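You operate a simulated robot arm through the tools that you are given. There is no shell and no other tool.

The job below is to be done with a simulated robot arm. You get a single attempt, and the scene is never put back.

Task
Try the red plug gauge in both nuts; the one it drops through goes in the orange tray.
Fine: the gauge goes back in its rack.

Only the result counts: the job must be done as asked and must still hold three seconds after the hand-in. Knocking over, shifting, dropping, spilling or breaking anything else fails it.

Robot
A 7-joint arm with a two-finger parallel gripper, fixed in place. Base frame: the origin is on the floor under the middle of its stand, x ahead of it, y to its left, z up; the work surface is at about z = 950. Lengths are in mm, angles in degrees, forces in N, time in s.
It reaches about 1524 mm from its shoulder. Its first joint turns from -149.0 to 149.0 degrees. Payload 3.5 kg.
The tool frame sits at the grasp point between the pads (the TCP): z along the fingers, y along the line on which they close. The tips reach 23 mm beyond it. The gripper opens to 94 mm. The fingers are 38 mm wide and 10 mm thick; the gripper's body (54 by 96 mm) begins 39 mm behind the TCP.
Orientation is that of the tool frame in the base frame, as a unit quaternion [w, x, y, z]. With the fingers straight down and closing along the base's y, the tool's x points along the base's -x, its y along +y and its z along -z.

Tools
- The arm moves only by the tool arm_command. Its argument "moves" is a list that holds one entry, the list of rows, each a list of 7 numbers: the shift along the tool's x, y, z in units of 200 mm (1.0 is 200 mm), then the turn, a rotation vector about the tool's x, y, z in units of 120 degrees (1.0 is 120 degrees), then the finger opening in cm, from 0 to 9.4. In form: [[[tx, ty, tz, wx, wy, wz, claw], ...]]. A call has 1 to 20 rows; each row is the pose to reach, as a shift and turn from the pose commanded when the call began, along the tool's axes at that moment. A call with a number of a shift or a turn outside -1 to 1 is refused whole. Each row takes 0.2 s and may step no farther than 50 mm and 8.6 degrees from the row before; otherwise, or with a gripper value out of range, the whole call is refused. Where a pose cannot be reached the arm comes as near as it can. A force on the tool above 40 N (or 10 N above the force at the start of the call, whichever is more), or a blocked arm, ends the call early, and 0.2 s more pass. Each finger travels about 153 mm/s and halts on what it meets, pressing with about 42 N; the grip force reading is that of the motor and also rises with nothing between the fingers. The clock runs only during rows and for 0.2 s after the last one: add rows that repeat a pose to give the fingers time. The reply holds the time, the measured pose of the TCP, the force on the tool along the base axes, the opening and the grip force, in the units named above and with some noise, with the torque about the TCP (base axes, N m) and any sound that the robot's microphone picked up.
- Cameras (640 x 400 px; columns grow to the right, rows downward): "scene" is fixed at [221.6, 651.4, 1561.2]; the picture's right is [-1.00, -0.03, 0.00], its down [-0.01, 0.24, -0.97] and it looks along [0.03, -0.97, -0.24] (base axes); focal length 346 px, centre (320, 200). "wrist" rides on the gripper at [86, 16, -75] in the tool frame; the picture's right is [-0.18, 0.98, 0.00], its down [-0.58, -0.11, -0.81] and it looks along [-0.79, -0.15, 0.59] (tool axes); focal length 243 px, centre (320, 200). There is no depth. A picture from a camera that has moved, and an enlarged one, comes with that camera's place and axes in the base frame and with its lens.
- grab_frame(camera): a new picture of that camera. The clock stands still meanwhile.
- zoom(camera, box): a new picture of the part [left, top, right, bottom] of that camera's present view, enlarged. The clock stands still meanwhile.
- close_job(): hands the job in; it is judged then, once.

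Nothing tells you positions but the pictures and the camera data. Unless the task says otherwise, let go and move clear before handing in.

The tools are called after ">>>" as a command line: name --argument value ..., lists and objects as JSON in quotes. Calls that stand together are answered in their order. arm_command: Moves the arm, as the interface text tells. Its arguments: {"type":"object","properties":{"moves":{"type":"array","items":{"type":"array","items":{"type":"array","items":{"type":"number"}}}}},"required":["moves"]} The other tools are called the same way: grab_frame (camera) takes a picture; zoom (camera, box) takes an enlarged picture of a part of a camera's view; close_job () hands the job in.

At the start:

```text
clock: 0.0
eef_pos: [353.6, -1036.6, 1248.1]
ee_rot: [-0.001, 0.0, 1.0, -0.001]
ft_force: [0.2, 0.4, 0.4]
wrist_torque: [-0.02, 0.0, 0.05]
width: 93.9
grip_force: 0.1
```

scene: 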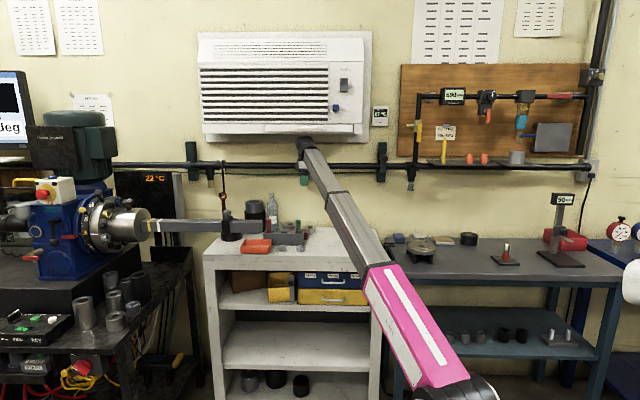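
wrist: 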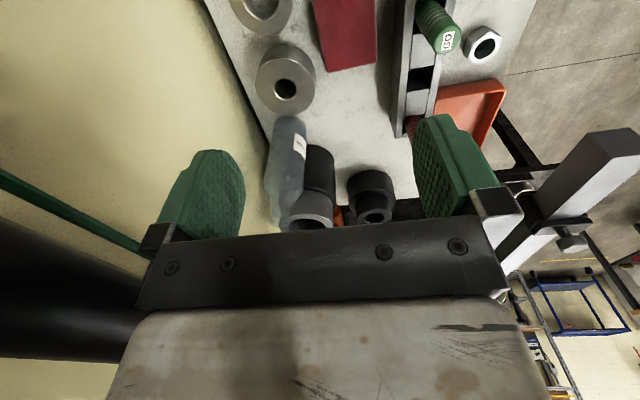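

I see a white bench below the gripper with an orange tray, some plugs, nuts and round parts. I'll zoom in on both cameras to identify the gauge, its rack and the two nuts before moving.

>>> zoom --camera "scene" --box '[200, 180, 340, 268]'

>>> zoom --camera "wrist" --box '[200, 0, 560, 225]'

>>> zoom --camera "scene" --box '[370, 180, 630, 300]'

```text
4.55 times, centred on (270, 224) of scene
camera zoom: at [221.6, 651.4, 1561.2], right [-1.0, -0.03, 0.0], down [-0.01, 0.24, -0.97], along [0.03, -0.97, -0.24], focal length 1574 px, centre (547, 91)
```

zoom: 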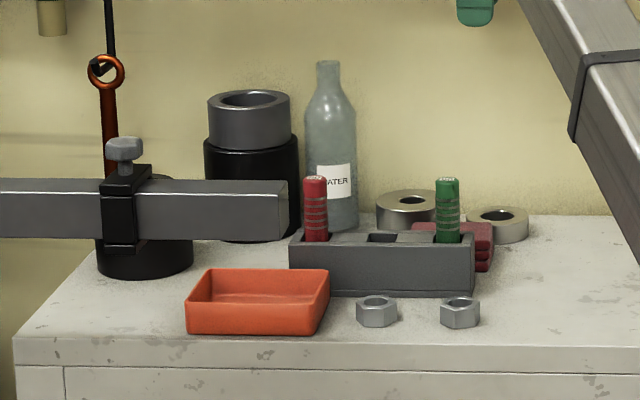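

```text
1.78 times, centred on (380, 112) of wrist
camera zoom: at [266.6, -1022.3, 1322.4], right [0.19, 0.98, 0.0], down [0.58, -0.11, 0.81], along [0.79, -0.15, -0.59], focal length 431 px, centre (213, 356)
```

zoom: 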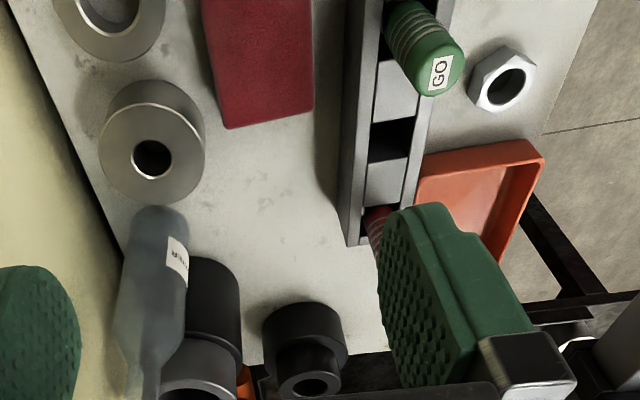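

```text
2.46 times, centred on (500, 240) of scene
camera zoom: at [221.6, 651.4, 1561.2], right [-1.0, -0.03, 0.0], down [-0.01, 0.24, -0.97], along [0.03, -0.97, -0.24], focal length 853 px, centre (-123, 102)
```

zoom: 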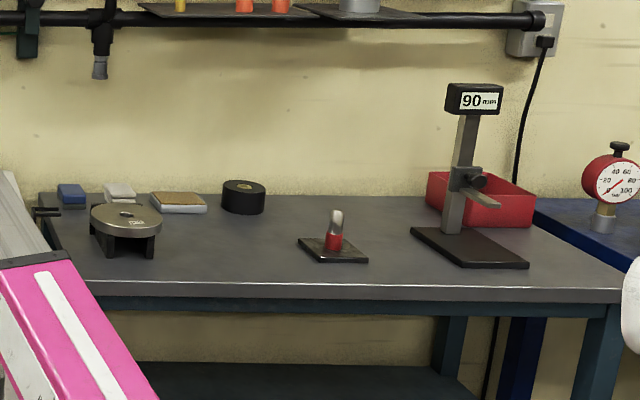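

The rack holds a red gauge at about (520, -940) and a green one at about (378, -930). The nuts are near (441, -840) and (355, -840), and the tray is near (565, -856). I'll move the wrist camera back and up for a clearer look.

>>> arm_command --moves '[[[0.1236, 0.1566, -0.1, 0, 0, 0, 9.4], [0.2472, 0.3132, -0.2, 0, 0, 0, 9.4], [0.3708, 0.4698, -0.26, 0, 0, 0, 9.4], [0.4944, 0.6264, -0.26, 0, 0, 0, 9.4], [0.618, 0.783, -0.26, 0, 0, 0, 9.4]]]'

>>> grab_frame --camera "wrist"

>>> grab_frame --camera "scene"

```text
clock: 1.2
eef_pos: [234.8, -900.0, 1269.1]
ee_rot: [0.009, 0.0, 0.999, -0.033]
ft_force: [-0.6, 0.1, 0.2]
wrist_torque: [0.01, -0.02, 0.05]
width: 94.1
grip_force: 0.1
out of reach, approached as far as the arm can: row 2, 3, 4, 5
```

```text
taken
camera wrist: at [146.8, -878.5, 1340.3], right [0.19, 0.98, -0.06], down [0.57, -0.06, 0.82], along [0.8, -0.19, -0.56], focal length 243 px, centre (320, 200)
```

wrist: 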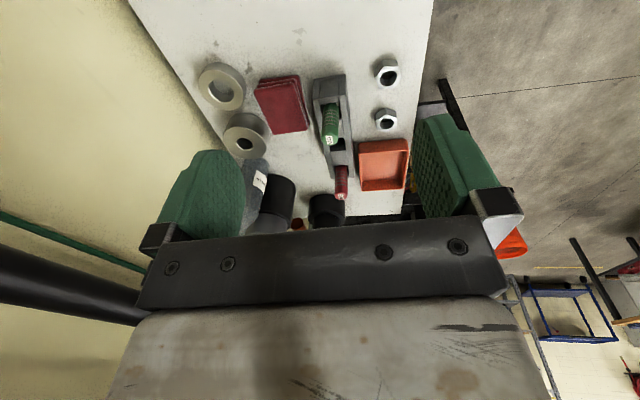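

```text
taken
```

scene: 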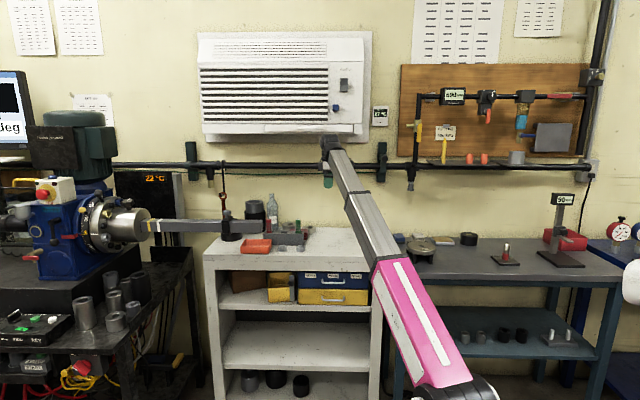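

The arm hit a reach limit at that height, but the view now shows both nuts, the tray and the rack. I'll zoom in on the details.

>>> zoom --camera "wrist" --box '[290, 40, 450, 140]'

>>> zoom --camera "wrist" --box '[280, 110, 440, 210]'

>>> arm_command --moves '[[[0, 0, 0.1, 0, 0, 0, 9.4]]]'

```text
4.00 times, centred on (370, 90) of wrist
camera zoom: at [146.8, -878.5, 1340.3], right [0.19, 0.98, -0.06], down [0.57, -0.06, 0.82], along [0.8, -0.19, -0.56], focal length 970 px, centre (120, 640)
```

zoom: 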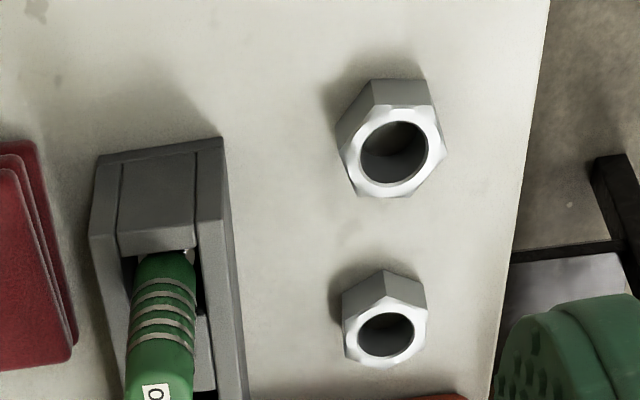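

```text
4.00 times, centred on (360, 160) of wrist
camera zoom: at [146.8, -878.5, 1340.3], right [0.19, 0.98, -0.06], down [0.57, -0.06, 0.82], along [0.8, -0.19, -0.56], focal length 970 px, centre (160, 360)
```

zoom: 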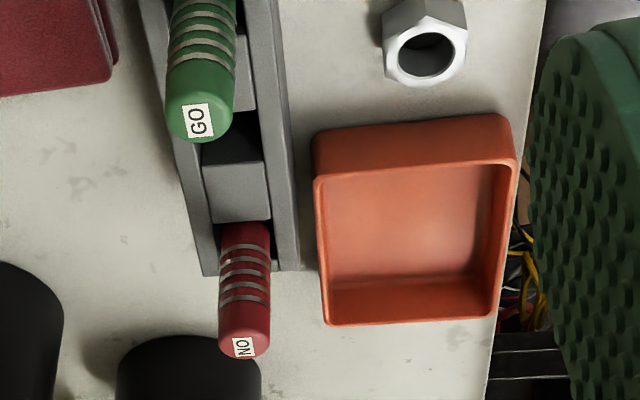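

```text
clock: 1.6
eef_pos: [235.1, -901.2, 1247.5]
ee_rot: [0.009, 0.0, 0.999, -0.032]
ft_force: [-0.8, 0.7, 0.0]
wrist_torque: [0.01, -0.03, 0.01]
width: 93.8
grip_force: 0.1
```

I've confirmed the rack holds GO (green) and NO (red) gauges, and that commands restart from the reached pose. Next I'll check the arm's shape and the bar's position in the scene view, to judge clearance at the tray side.

>>> zoom --camera "scene" --box '[220, 120, 480, 282]'

>>> grab_frame --camera "wrist"

>>> zoom --camera "scene" --box '[140, 190, 280, 278]'

```text
2.46 times, centred on (350, 201) of scene
camera zoom: at [221.6, 651.4, 1561.2], right [-1.0, -0.03, 0.0], down [-0.01, 0.24, -0.97], along [0.03, -0.97, -0.24], focal length 853 px, centre (246, 198)
```

zoom: 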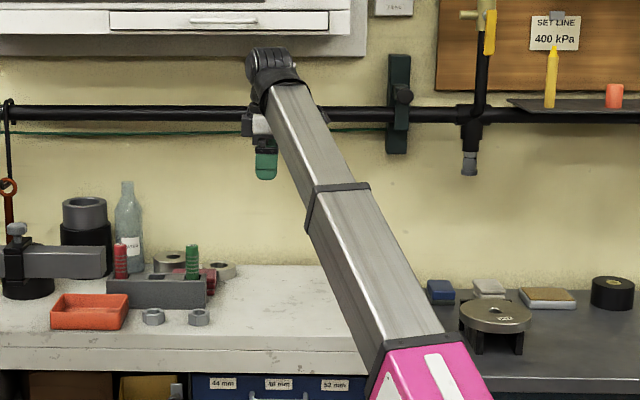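

```text
taken
camera wrist: at [147.3, -880.1, 1319.8], right [0.19, 0.98, -0.06], down [0.57, -0.06, 0.82], along [0.8, -0.19, -0.57], focal length 243 px, centre (320, 200)
```

wrist: 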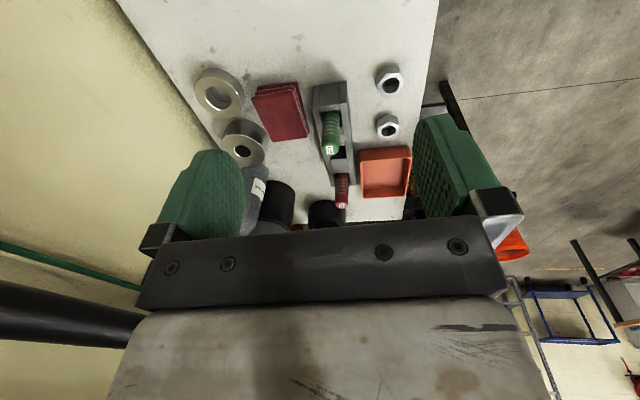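

```text
4.55 times, centred on (210, 234) of scene
camera zoom: at [221.6, 651.4, 1561.2], right [-1.0, -0.03, 0.0], down [-0.01, 0.24, -0.97], along [0.03, -0.97, -0.24], focal length 1574 px, centre (820, 46)
```

zoom: 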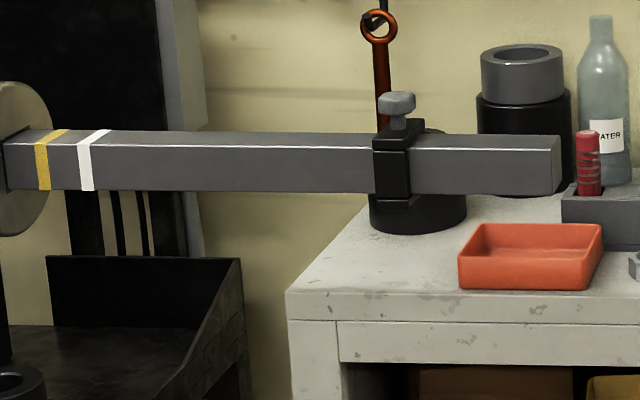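

The NO (red) gauge sits at the +x end of the rack, and the bar's end is in front of the bench around (507, -743, 1110), so I'll keep clear of that. Next I'll straighten the tool and lower it a little to measure positions more accurately.

>>> arm_command --moves '[[[-0.11, 0.02, 0.11, -0.0102, 0.0029, 0, 9.4], [-0.22, 0.04, 0.22, -0.0204, 0.0058, 0, 9.4], [-0.325, 0.055, 0.335, -0.0306, 0.0086, 0, 9.4], [-0.325, 0.055, 0.335, -0.0306, 0.0086, 0, 9.4]]]'

>>> grab_frame --camera "wrist"

>>> zoom --camera "wrist" --box '[260, 0, 500, 150]'

```text
clock: 2.6
eef_pos: [302.3, -893.5, 1182.5]
ee_rot: [0.001, 0.001, 1.0, -0.001]
ft_force: [-0.2, 0.5, 0.8]
wrist_torque: [0.02, -0.01, -0.01]
width: 94.3
grip_force: 0.0
```

```text
taken
camera wrist: at [215.1, -877.0, 1256.3], right [0.19, 0.98, 0.0], down [0.58, -0.11, 0.81], along [0.79, -0.15, -0.59], focal length 243 px, centre (320, 200)
```

wrist: 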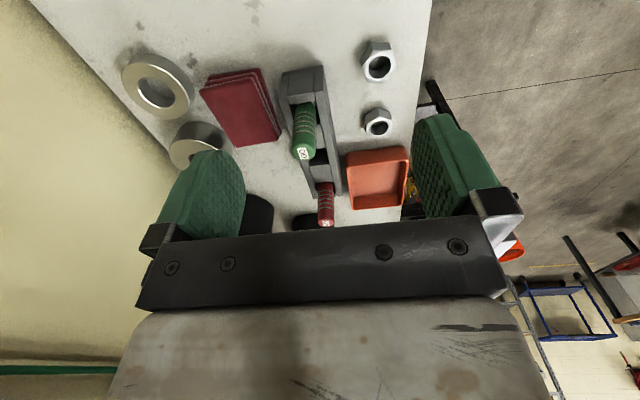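

```text
2.67 times, centred on (380, 75) of wrist
camera zoom: at [215.1, -877.0, 1256.3], right [0.19, 0.98, 0.0], down [0.58, -0.11, 0.81], along [0.79, -0.15, -0.59], focal length 647 px, centre (160, 533)
```

zoom: 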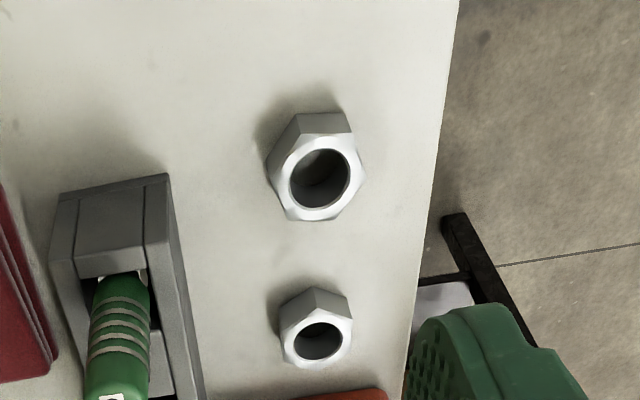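

The nuts come out at about (443, -833) and (358, -834). I'll zoom tightly on each nut bore and on the red gauge in its rack.

>>> zoom --camera "wrist" --box '[345, 30, 409, 70]'

>>> zoom --camera "wrist" --box '[345, 100, 409, 140]'

>>> zoom --camera "wrist" --box '[264, 130, 424, 230]'

>>> zoom --camera "wrist" --box '[264, 50, 360, 110]'

>>> zoom --camera "scene" --box '[250, 205, 330, 255]'

```text
10.00 times, centred on (377, 50) of wrist
camera zoom: at [215.1, -877.0, 1256.3], right [0.19, 0.98, 0.0], down [0.58, -0.11, 0.81], along [0.79, -0.15, -0.59], focal length 2426 px, centre (-250, 1700)
```

zoom: 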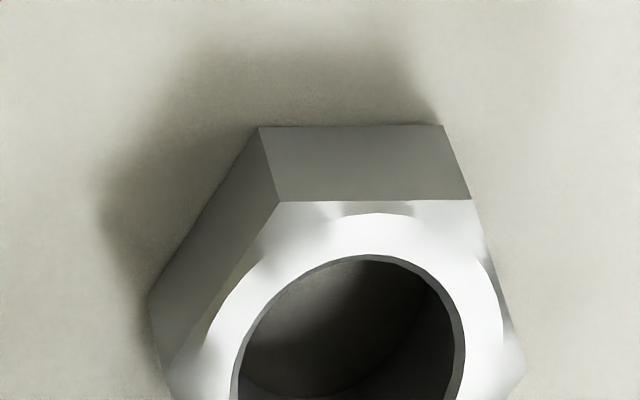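

```text
10.00 times, centred on (377, 120) of wrist
camera zoom: at [215.1, -877.0, 1256.3], right [0.19, 0.98, 0.0], down [0.58, -0.11, 0.81], along [0.79, -0.15, -0.59], focal length 2426 px, centre (-250, 1000)
```

zoom: 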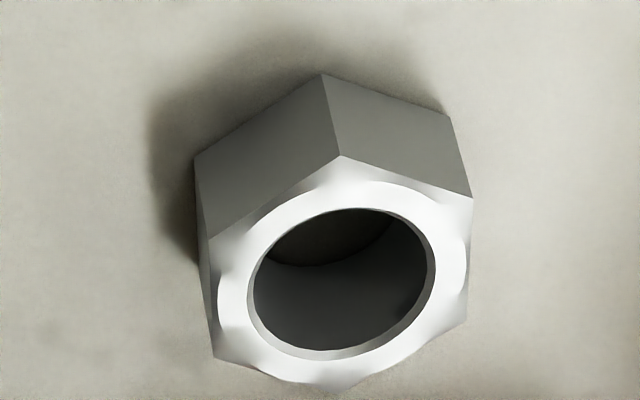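

```text
4.00 times, centred on (344, 180) of wrist
camera zoom: at [215.1, -877.0, 1256.3], right [0.19, 0.98, 0.0], down [0.58, -0.11, 0.81], along [0.79, -0.15, -0.59], focal length 970 px, centre (224, 280)
```

zoom: 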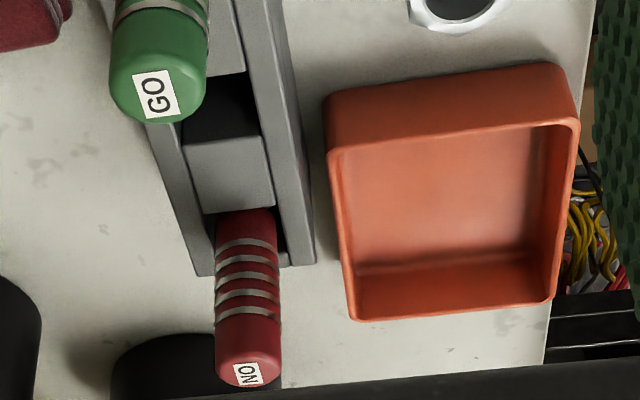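

```text
6.67 times, centred on (312, 80) of wrist
camera zoom: at [215.1, -877.0, 1256.3], right [0.19, 0.98, 0.0], down [0.58, -0.11, 0.81], along [0.79, -0.15, -0.59], focal length 1618 px, centre (373, 1000)
```

zoom: 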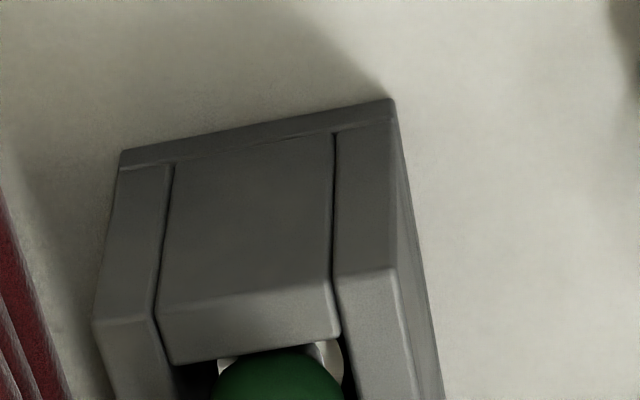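

```text
8.00 times, centred on (290, 230) of scene
camera zoom: at [221.6, 651.4, 1561.2], right [-1.0, -0.03, 0.0], down [-0.01, 0.24, -0.97], along [0.03, -0.97, -0.24], focal length 2771 px, centre (560, -40)
```

zoom: 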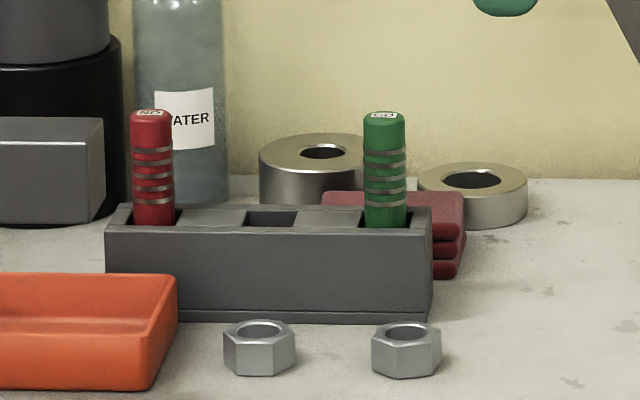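

Red gauge top is at about (513.5, -923, 1076) and the rack top is near z 1013. The tray spans x 501–624, y -888 to -792, and both bores look close to 25 mm, so the physical test is needed. I'll move above the red gauge now.

>>> arm_command --moves '[[[-0.21, -0.037, 0, 0, 0, 0, 9.4], [-0.42, -0.074, 0, 0, 0, 0, 9.4], [-0.63, -0.111, 0, 0, 0, 0, 9.4], [-0.8385, -0.1475, 0.0, 0, 0, 0, 9.4], [-0.8385, -0.1475, 0.0, 0, 0, 0, 9.4]]]'

>>> grab_frame --camera "wrist"

>>> zoom --camera "scene" --box '[200, 120, 440, 270]'

```text
clock: 3.8
eef_pos: [471.7, -924.3, 1183.1]
ee_rot: [0.001, 0.001, 1.0, -0.002]
ft_force: [-0.1, -0.3, 0.8]
wrist_torque: [0.01, 0.03, 0.02]
width: 94.3
grip_force: 0.0
```

```text
taken
camera wrist: at [383.8, -907.6, 1257.1], right [0.19, 0.98, 0.0], down [0.58, -0.11, 0.81], along [0.79, -0.15, -0.59], focal length 243 px, centre (320, 200)
```

wrist: 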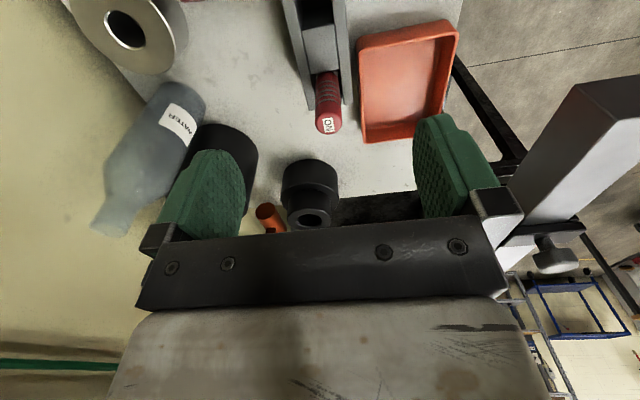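

```text
2.67 times, centred on (320, 195) of scene
camera zoom: at [221.6, 651.4, 1561.2], right [-1.0, -0.03, 0.0], down [-0.01, 0.24, -0.97], along [0.03, -0.97, -0.24], focal length 924 px, centre (320, 213)
```

zoom: 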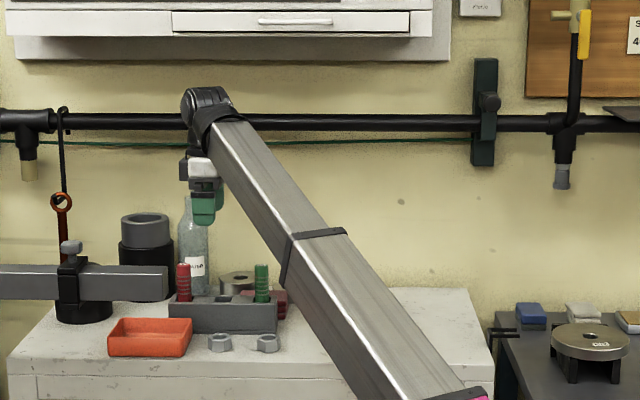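

I'm nearly over the red gauge. The bar end in front of the tray matters for the forearm's clearance, so I'll measure it from this view.

>>> zoom --camera "wrist" --box '[480, 50, 640, 150]'

>>> zoom --camera "wrist" --box '[270, 50, 366, 110]'

>>> zoom --camera "wrist" --box '[480, 140, 640, 240]'

```text
4.00 times, centred on (560, 100) of wrist
camera zoom: at [383.8, -907.6, 1257.1], right [0.19, 0.98, 0.0], down [0.58, -0.11, 0.81], along [0.79, -0.15, -0.59], focal length 970 px, centre (-640, 600)
```

zoom: 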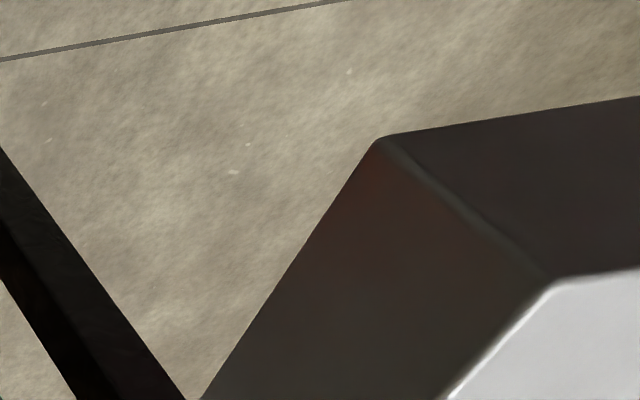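

```text
6.67 times, centred on (318, 80) of wrist
camera zoom: at [383.8, -907.6, 1257.1], right [0.19, 0.98, 0.0], down [0.58, -0.11, 0.81], along [0.79, -0.15, -0.59], focal length 1618 px, centre (333, 1000)
```

zoom: 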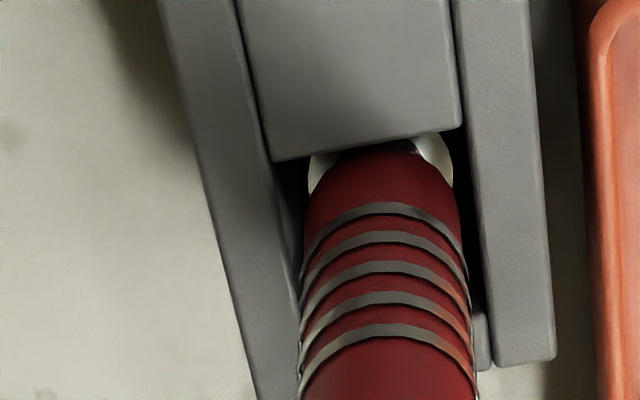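

```text
4.00 times, centred on (560, 190) of wrist
camera zoom: at [383.8, -907.6, 1257.1], right [0.19, 0.98, 0.0], down [0.58, -0.11, 0.81], along [0.79, -0.15, -0.59], focal length 970 px, centre (-640, 240)
```

zoom: 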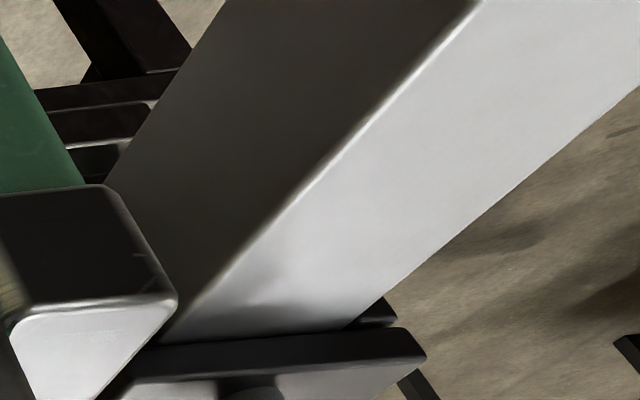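

The bar's end is at about (506, -747), z 1080–1130, and the forearm comes in from lower x, which leaves room. I'll zoom on the red gauge's top to fix its centre.

>>> zoom --camera "wrist" --box '[286, 85, 366, 135]'

>>> zoom --camera "scene" --box '[255, 210, 303, 240]'

```text
8.00 times, centred on (326, 110) of wrist
camera zoom: at [383.8, -907.6, 1257.1], right [0.19, 0.98, 0.0], down [0.58, -0.11, 0.81], along [0.79, -0.15, -0.59], focal length 1941 px, centre (272, 920)
```

zoom: 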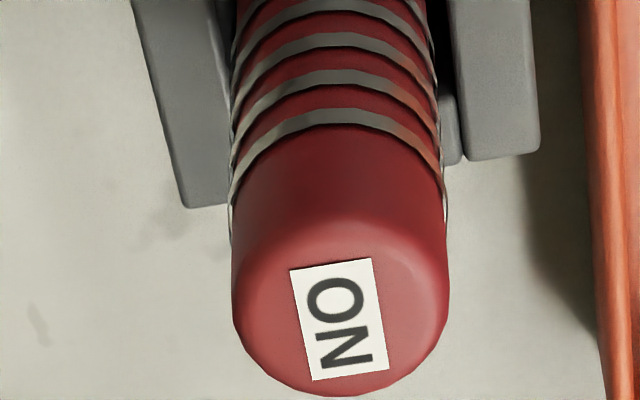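

```text
13.33 times, centred on (279, 225) of scene
camera zoom: at [221.6, 651.4, 1561.2], right [-1.0, -0.03, 0.0], down [-0.01, 0.24, -0.97], along [0.03, -0.97, -0.24], focal length 4618 px, centre (867, -133)
```

zoom: 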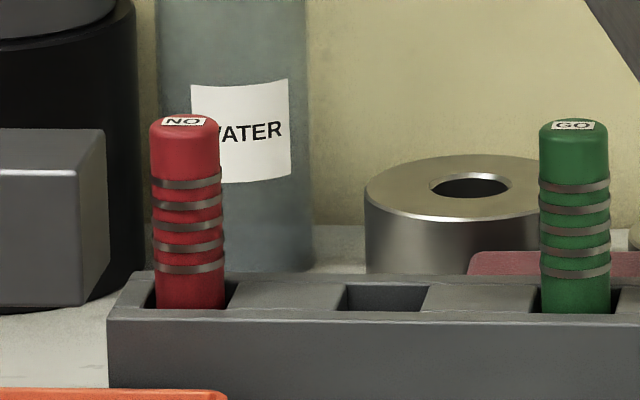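

The red gauge's top is triangulated at (518, -925, 1075). I'll move directly above it with the fingers open and check alignment before descending.

>>> arm_command --moves '[[[-0.2275, -0.0025, 0, 0, 0, 0, 9.4], [-0.2275, -0.0025, 0.18, 0, 0, 0, 9.4], [-0.2275, -0.0025, 0.36, 0, 0, 0, 9.4], [-0.2275, -0.0025, 0.36, 0, 0, 0, 9.4]]]'

>>> grab_frame --camera "wrist"

>>> zoom --camera "scene" --box '[200, 160, 360, 260]'

```text
clock: 4.8
eef_pos: [515.1, -925.5, 1111.0]
ee_rot: [0.002, 0.001, 1.0, 0.0]
ft_force: [-0.9, -0.1, 0.2]
wrist_torque: [-0.01, -0.01, -0.01]
width: 94.0
grip_force: 0.1
```

```text
taken
camera wrist: at [429.0, -908.7, 1185.2], right [0.19, 0.98, 0.0], down [0.58, -0.11, 0.81], along [0.79, -0.15, -0.59], focal length 243 px, centre (320, 200)
```

wrist: 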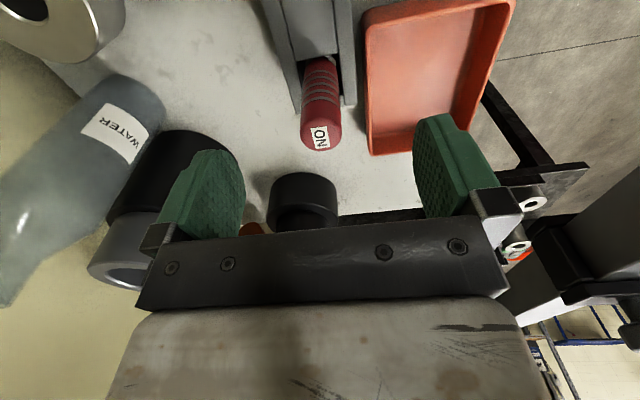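

```text
4.00 times, centred on (280, 210) of scene
camera zoom: at [221.6, 651.4, 1561.2], right [-1.0, -0.03, 0.0], down [-0.01, 0.24, -0.97], along [0.03, -0.97, -0.24], focal length 1386 px, centre (480, 160)
```

zoom: 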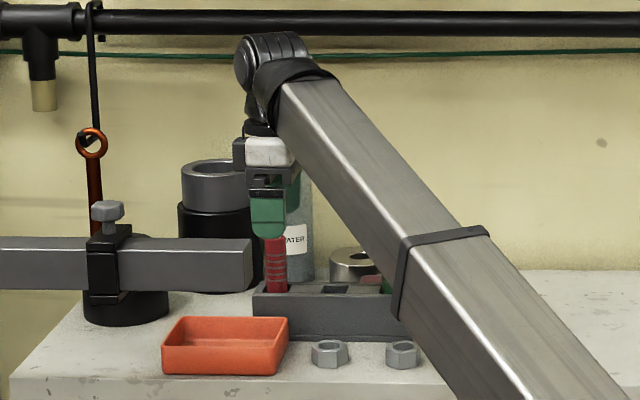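

Alignment checks out: gauge at (518.4, -924.8), rack top at z ≈ 1010. I'll descend to TCP z 1041, which keeps the tips above the rack.

>>> arm_command --moves '[[[-0.015, 0.0035, 0.12, 0, 0, 0, 9.4], [-0.015, 0.0035, 0.24, 0, 0, 0, 9.4], [-0.015, 0.0035, 0.35, 0, 0, 0, 9.4], [-0.015, 0.0035, 0.35, 0, 0, 0, 9.4]]]'

>>> grab_frame --camera "wrist"

>>> zoom --camera "scene" --box '[220, 180, 340, 255]'

```text
clock: 5.8
eef_pos: [519.0, -924.5, 1040.5]
ee_rot: [0.002, 0.001, 1.0, -0.001]
ft_force: [-0.3, 0.2, -0.2]
wrist_torque: [-0.01, 0.0, 0.0]
width: 94.2
grip_force: 0.2
```

```text
taken
camera wrist: at [431.7, -907.7, 1114.7], right [0.19, 0.98, 0.0], down [0.58, -0.11, 0.81], along [0.79, -0.15, -0.59], focal length 243 px, centre (320, 200)
```

wrist: 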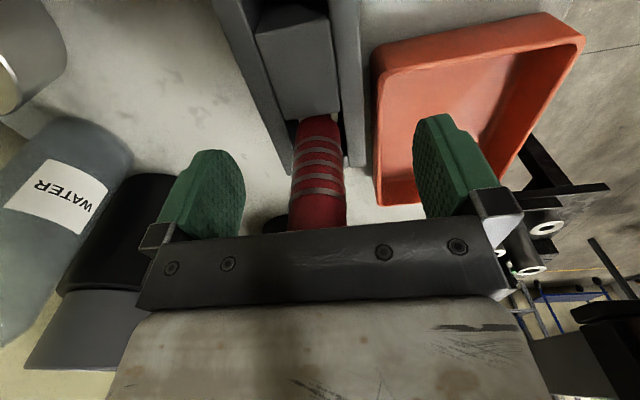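

```text
5.33 times, centred on (280, 218) of scene
camera zoom: at [221.6, 651.4, 1561.2], right [-1.0, -0.03, 0.0], down [-0.01, 0.24, -0.97], along [0.03, -0.97, -0.24], focal length 1847 px, centre (533, 107)
```

zoom: 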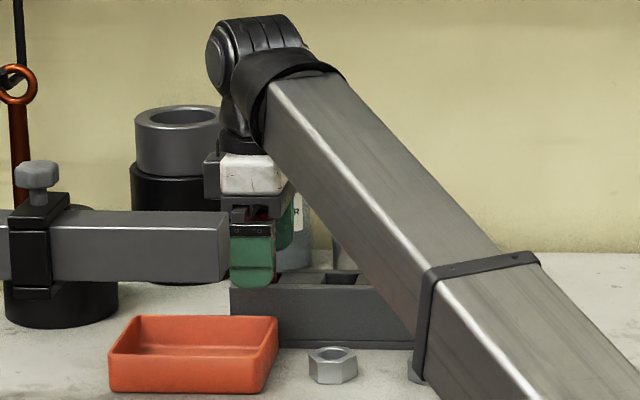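

The red handle is centred between the open fingers. I'm closing on it now.

>>> arm_command --moves '[[[0, 0, 0, 0, 0, 0, 4.0], [0, 0, 0, 0, 0, 0, 2.8], [0, 0, 0, 0, 0, 0, 1.5], [0, 0, 0, 0, 0, 0, 1.5], [0, 0, 0, 0, 0, 0, 1.5]]]'

>>> grab_frame --camera "wrist"

```text
clock: 7.0
eef_pos: [518.2, -924.0, 1040.6]
ee_rot: [0.001, 0.002, 1.0, -0.001]
ft_force: [-0.5, -0.6, -0.2]
wrist_torque: [-0.01, 0.02, 0.02]
width: 23.3
grip_force: 42.5
```

```text
taken
camera wrist: at [431.7, -907.7, 1114.9], right [0.19, 0.98, 0.0], down [0.58, -0.11, 0.81], along [0.79, -0.15, -0.59], focal length 243 px, centre (320, 200)
```

wrist: 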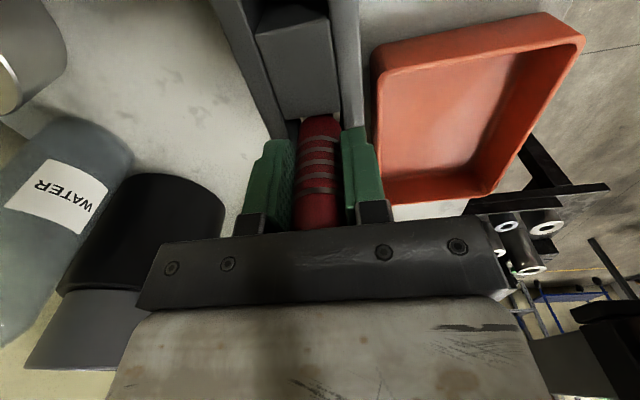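

The gauge is gripped at 23.3 mm width with no side load. I'll lift it straight up, clear of the rack.

>>> arm_command --moves '[[[0, 0, -0.05, 0, 0, 0, 1.5], [0, 0, -0.12, 0, 0, 0, 1.5], [0, 0, -0.22, 0, 0, 0, 1.5], [0, 0, -0.33, 0, 0, 0, 1.5], [0, 0, -0.44, 0, 0, 0, 1.5], [0, 0, -0.5, 0, 0, 0, 1.5], [0, 0, -0.5, 0, 0, 0, 1.5]]]'

>>> grab_frame --camera "wrist"

>>> zoom --camera "scene" --box '[220, 165, 340, 240]'

```text
clock: 8.6
eef_pos: [517.3, -924.6, 1139.2]
ee_rot: [0.001, 0.001, 1.0, -0.001]
ft_force: [0.0, -0.3, -1.1]
wrist_torque: [0.01, 0.02, 0.02]
width: 23.6
grip_force: 42.3
```

```text
taken
camera wrist: at [431.0, -907.2, 1215.3], right [0.19, 0.98, 0.0], down [0.58, -0.11, 0.81], along [0.79, -0.15, -0.59], focal length 243 px, centre (320, 200)
```

wrist: 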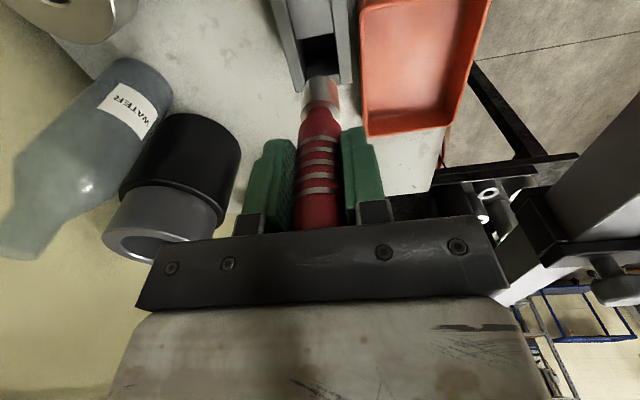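

```text
5.33 times, centred on (280, 202) of scene
camera zoom: at [221.6, 651.4, 1561.2], right [-1.0, -0.03, 0.0], down [-0.01, 0.24, -0.97], along [0.03, -0.97, -0.24], focal length 1847 px, centre (533, 187)
```

zoom: 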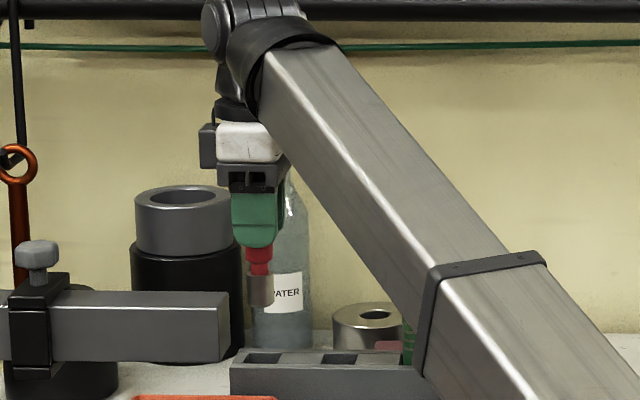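

The gauge is out: a red handle with a short steel pin at its lower end. I'll zoom in to measure the pin and see the empty rack slot.

>>> zoom --camera "wrist" --box '[272, 20, 368, 140]'

>>> zoom --camera "scene" --box '[252, 195, 292, 235]'

>>> zoom --camera "wrist" --box '[288, 70, 352, 110]'

```text
3.33 times, centred on (320, 80) of wrist
camera zoom: at [431.0, -907.2, 1215.3], right [0.19, 0.98, 0.0], down [0.58, -0.11, 0.81], along [0.79, -0.15, -0.59], focal length 809 px, centre (320, 600)
```

zoom: 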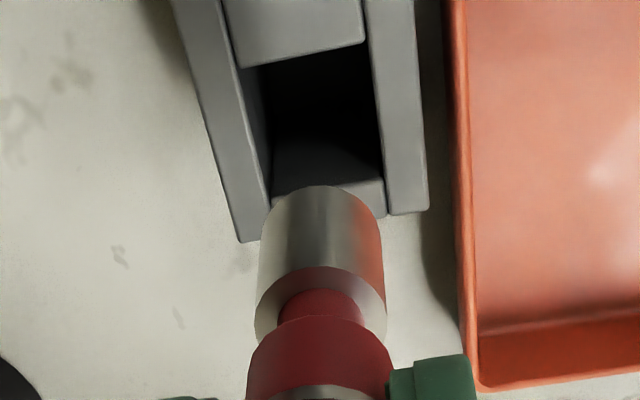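

```text
10.00 times, centred on (272, 215) of scene
camera zoom: at [221.6, 651.4, 1561.2], right [-1.0, -0.03, 0.0], down [-0.01, 0.24, -0.97], along [0.03, -0.97, -0.24], focal length 3464 px, centre (800, 50)
```

zoom: 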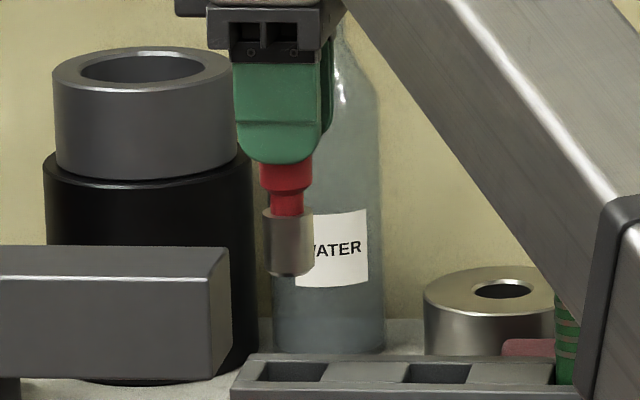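

```text
10.00 times, centred on (320, 90) of wrist
camera zoom: at [431.0, -907.2, 1215.3], right [0.19, 0.98, 0.0], down [0.58, -0.11, 0.81], along [0.79, -0.15, -0.59], focal length 2426 px, centre (320, 1300)
```

zoom: 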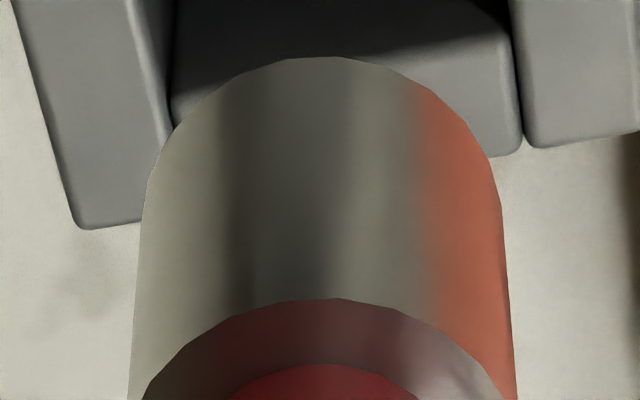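

The pin is about 23.5 mm in diameter and its lower end is roughly 81 mm below the TCP. Next I'll carry it over to hover above the nut at (443, -833) and measure that bore.

>>> arm_command --moves '[[[0.124, 0.1525, 0, 0, 0, 0, 1.5], [0.248, 0.305, 0, 0, 0, 0, 1.5], [0.3725, 0.4575, 0, 0, 0, 0, 1.5], [0.3725, 0.4575, 0.1, 0, 0, 0, 1.5], [0.3725, 0.4575, 0.1, 0, 0, 0, 1.5]]]'

>>> grab_frame --camera "wrist"

>>> zoom --camera "wrist" --box '[272, 10, 368, 110]'

>>> zoom --camera "scene" --box '[260, 195, 320, 255]'

```text
clock: 9.8
eef_pos: [444.9, -832.3, 1119.4]
ee_rot: [0.001, 0.001, 1.0, -0.001]
ft_force: [-0.7, 0.4, -2.2]
wrist_torque: [0.02, -0.02, -0.04]
width: 23.7
grip_force: 42.1
```

```text
taken
camera wrist: at [357.5, -815.5, 1194.5], right [0.19, 0.98, 0.0], down [0.58, -0.11, 0.81], along [0.79, -0.15, -0.59], focal length 243 px, centre (320, 200)
```

wrist: 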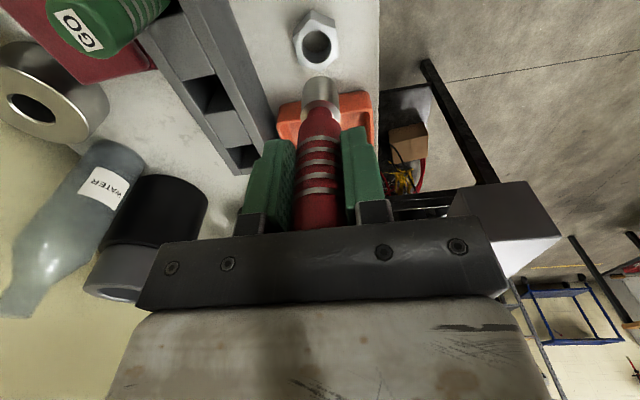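

```text
4.00 times, centred on (320, 60) of wrist
camera zoom: at [357.5, -815.5, 1194.5], right [0.19, 0.98, 0.0], down [0.58, -0.11, 0.81], along [0.79, -0.15, -0.59], focal length 970 px, centre (320, 760)
```

zoom: 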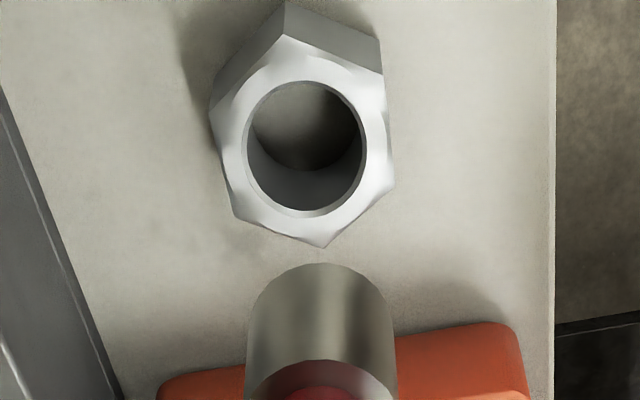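

```text
6.67 times, centred on (290, 225) of scene
camera zoom: at [221.6, 651.4, 1561.2], right [-1.0, -0.03, 0.0], down [-0.01, 0.24, -0.97], along [0.03, -0.97, -0.24], focal length 2309 px, centre (520, 33)
```

zoom: 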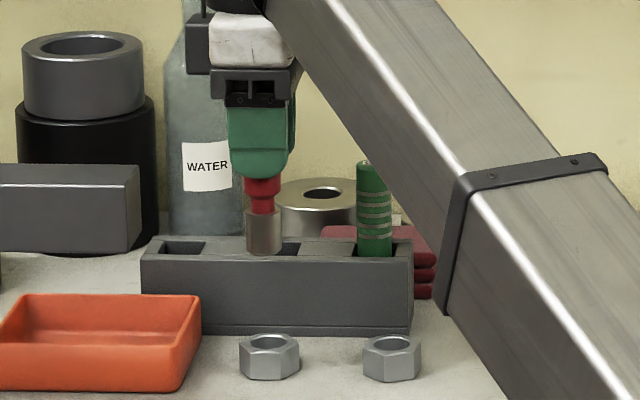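

The hole is about 2.5 mm off the gauge axis toward -y from here. I'll zoom in on the bore for diameter and centre.

>>> zoom --camera "wrist" --box '[285, 27, 349, 67]'

>>> zoom --camera "wrist" --box '[290, 65, 354, 105]'

```text
10.00 times, centred on (317, 47) of wrist
camera zoom: at [357.5, -815.5, 1194.5], right [0.19, 0.98, 0.0], down [0.58, -0.11, 0.81], along [0.79, -0.15, -0.59], focal length 2426 px, centre (350, 1730)
```

zoom: 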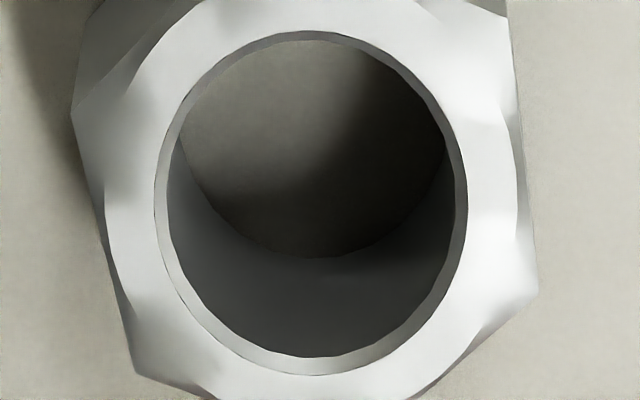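

```text
10.00 times, centred on (322, 85) of wrist
camera zoom: at [357.5, -815.5, 1194.5], right [0.19, 0.98, 0.0], down [0.58, -0.11, 0.81], along [0.79, -0.15, -0.59], focal length 2426 px, centre (300, 1350)
```

zoom: 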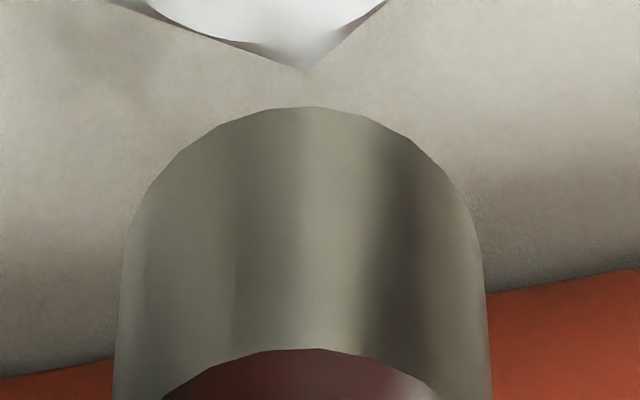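

Nut A's bore measures about 24.4 mm and the pin about 23.5–24 mm, too close to call by eye. I'll look at nut B from the same relative height.

>>> arm_command --moves '[[[0.21, -0.005, 0, 0, 0, 0, 1.5], [0.425, -0.01, 0, 0, 0, 0, 1.5], [0.425, -0.01, 0, 0, 0, 0, 1.5]]]'

>>> zoom --camera "wrist" --box '[272, 10, 368, 110]'

>>> zoom --camera "wrist" --box '[285, 27, 349, 67]'

```text
clock: 10.6
eef_pos: [359.0, -832.8, 1120.2]
ee_rot: [0.002, 0.001, 1.0, -0.001]
ft_force: [-0.2, -0.4, -1.1]
wrist_torque: [-0.01, 0.02, -0.01]
width: 23.5
grip_force: 41.6
```

```text
4.00 times, centred on (320, 60) of wrist
camera zoom: at [272.0, -817.0, 1194.4], right [0.19, 0.98, 0.0], down [0.58, -0.11, 0.81], along [0.79, -0.15, -0.59], focal length 970 px, centre (320, 760)
```

zoom: 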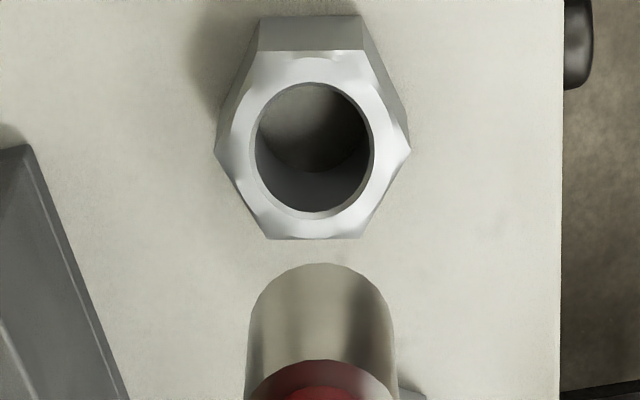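

```text
10.00 times, centred on (317, 47) of wrist
camera zoom: at [272.0, -817.0, 1194.4], right [0.19, 0.98, 0.0], down [0.58, -0.11, 0.81], along [0.79, -0.15, -0.59], focal length 2426 px, centre (350, 1730)
```

zoom: 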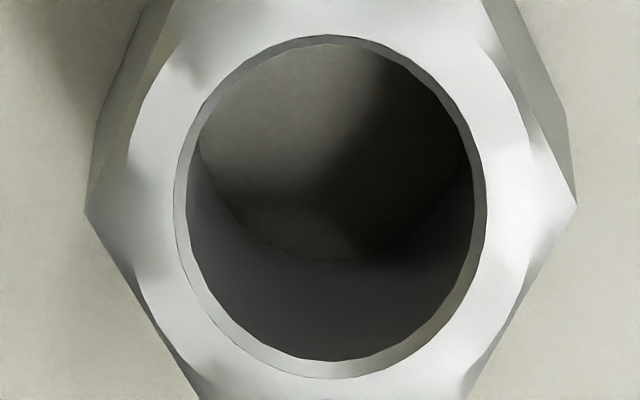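

Both bores look the same within 0.2 mm, so only the physical test will tell. I'll align on nut B at about (359, -834.8) and lower until the pin is a few millimetres above it, then check alignment from both cameras.

>>> arm_command --moves '[[[-0.001, -0.0095, 0.1, 0, 0, 0, 1.5], [-0.001, -0.0095, 0.2, 0, 0, 0, 1.5], [-0.001, -0.0095, 0.3, 0, 0, 0, 1.5], [-0.001, -0.0095, 0.3, 0, 0, 0, 1.5]]]'

>>> zoom --camera "wrist" --box '[272, 50, 368, 130]'

>>> zoom --camera "scene" --box '[285, 215, 325, 255]'

```text
clock: 11.6
eef_pos: [358.4, -834.0, 1059.6]
ee_rot: [0.001, 0.001, 1.0, -0.001]
ft_force: [-0.2, -0.1, -2.1]
wrist_torque: [0.0, 0.02, 0.0]
width: 23.4
grip_force: 42.2
```

```text
5.00 times, centred on (320, 90) of wrist
camera zoom: at [272.5, -818.8, 1134.0], right [0.19, 0.98, 0.0], down [0.58, -0.11, 0.81], along [0.79, -0.15, -0.59], focal length 1213 px, centre (320, 750)
```

zoom: 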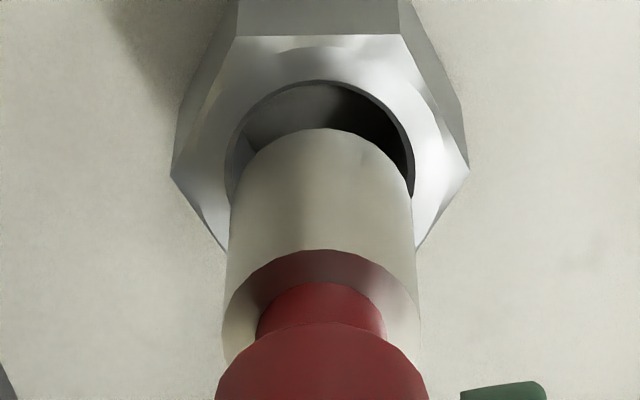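

```text
10.00 times, centred on (305, 235) of scene
camera zoom: at [221.6, 651.4, 1561.2], right [-1.0, -0.03, 0.0], down [-0.01, 0.24, -0.97], along [0.03, -0.97, -0.24], focal length 3464 px, centre (470, -150)
```

zoom: 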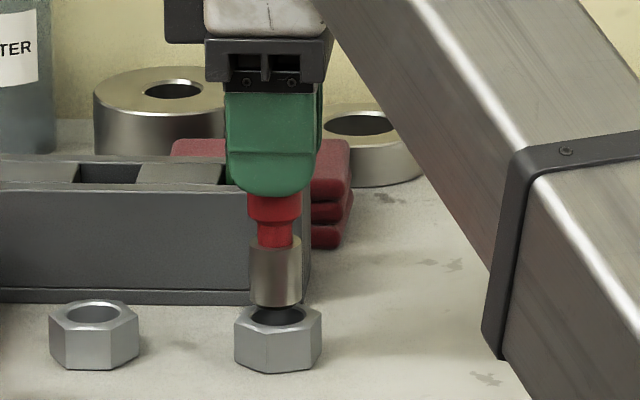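

The pin is just above nut B's hole, with a small offset still visible. I'll zoom closer on both views to measure it.

>>> zoom --camera "scene" --box '[300, 237, 324, 252]'

>>> zoom --camera "wrist" --box '[296, 62, 344, 92]'

```text
16.00 times, centred on (312, 244) of scene
camera zoom: at [221.6, 651.4, 1561.2], right [-1.0, -0.03, 0.0], down [-0.01, 0.24, -0.97], along [0.03, -0.97, -0.24], focal length 5542 px, centre (448, -512)
```

zoom: 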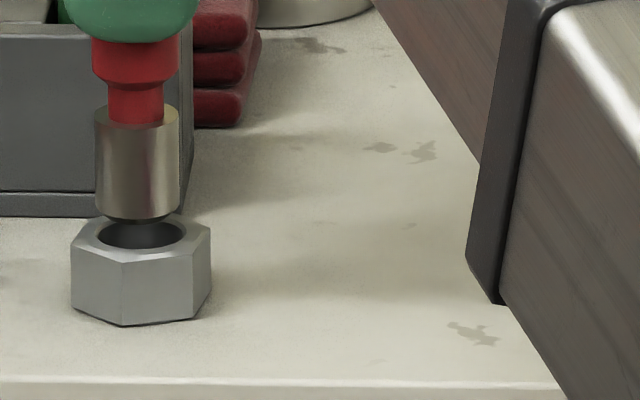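

```text
13.33 times, centred on (320, 77) of wrist
camera zoom: at [272.5, -818.8, 1134.0], right [0.19, 0.98, 0.0], down [0.58, -0.11, 0.81], along [0.79, -0.15, -0.59], focal length 3235 px, centre (320, 1840)
```

zoom: 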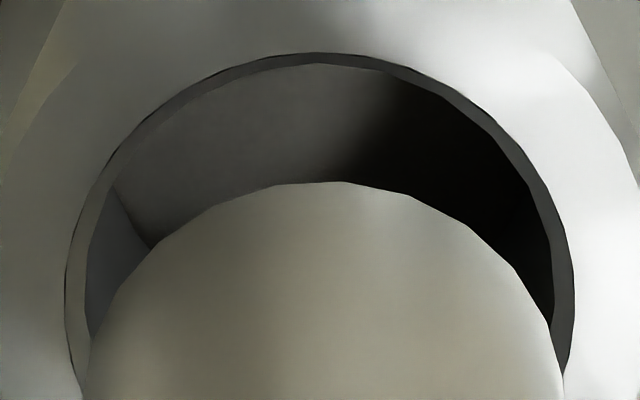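

Scene view shows the pin about 1 mm too far toward +x; the other axis is within 0.2 mm. I'll correct that and lower 5 mm, to just above the rim.

>>> arm_command --moves '[[[0.005, 0, 0.0, 0, 0, 0, 1.5], [0.005, 0, 0.0125, 0, 0, 0, 1.5], [0.005, 0, 0.025, 0, 0, 0, 1.5], [0.005, 0, 0.025, 0, 0, 0, 1.5]]]'

>>> zoom --camera "scene" --box '[292, 232, 332, 257]'

>>> zoom --camera "wrist" --box '[296, 62, 344, 92]'

```text
clock: 12.6
eef_pos: [359.2, -836.0, 1053.0]
ee_rot: [0.001, 0.001, 1.0, -0.001]
ft_force: [0.2, -0.4, -1.4]
wrist_torque: [0.02, 0.04, -0.02]
width: 23.5
grip_force: 42.2
```

```text
16.00 times, centred on (312, 244) of scene
camera zoom: at [221.6, 651.4, 1561.2], right [-1.0, -0.03, 0.0], down [-0.01, 0.24, -0.97], along [0.03, -0.97, -0.24], focal length 5542 px, centre (448, -512)
```

zoom: 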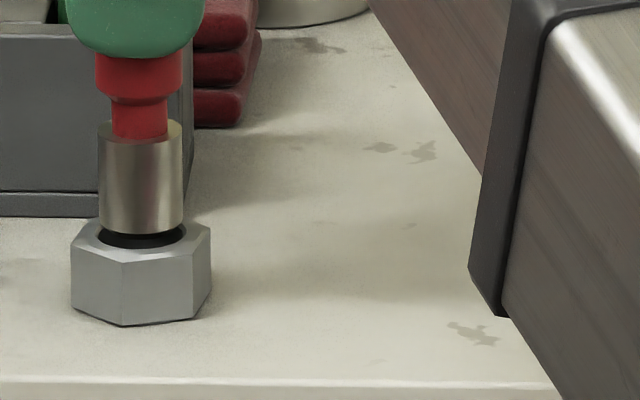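

```text
13.33 times, centred on (320, 77) of wrist
camera zoom: at [271.6, -819.2, 1129.4], right [0.19, 0.98, 0.0], down [0.58, -0.11, 0.81], along [0.79, -0.15, -0.59], focal length 3235 px, centre (320, 1840)
```

zoom: 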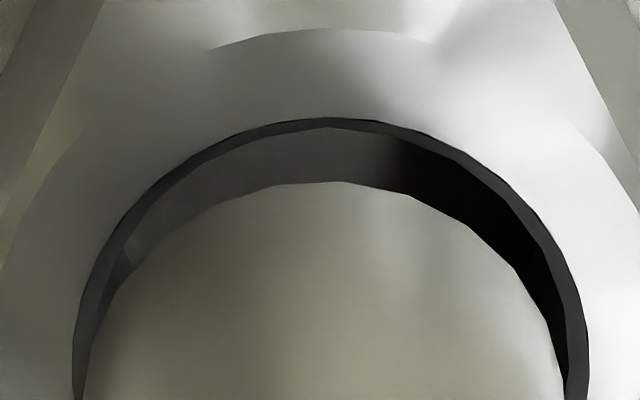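

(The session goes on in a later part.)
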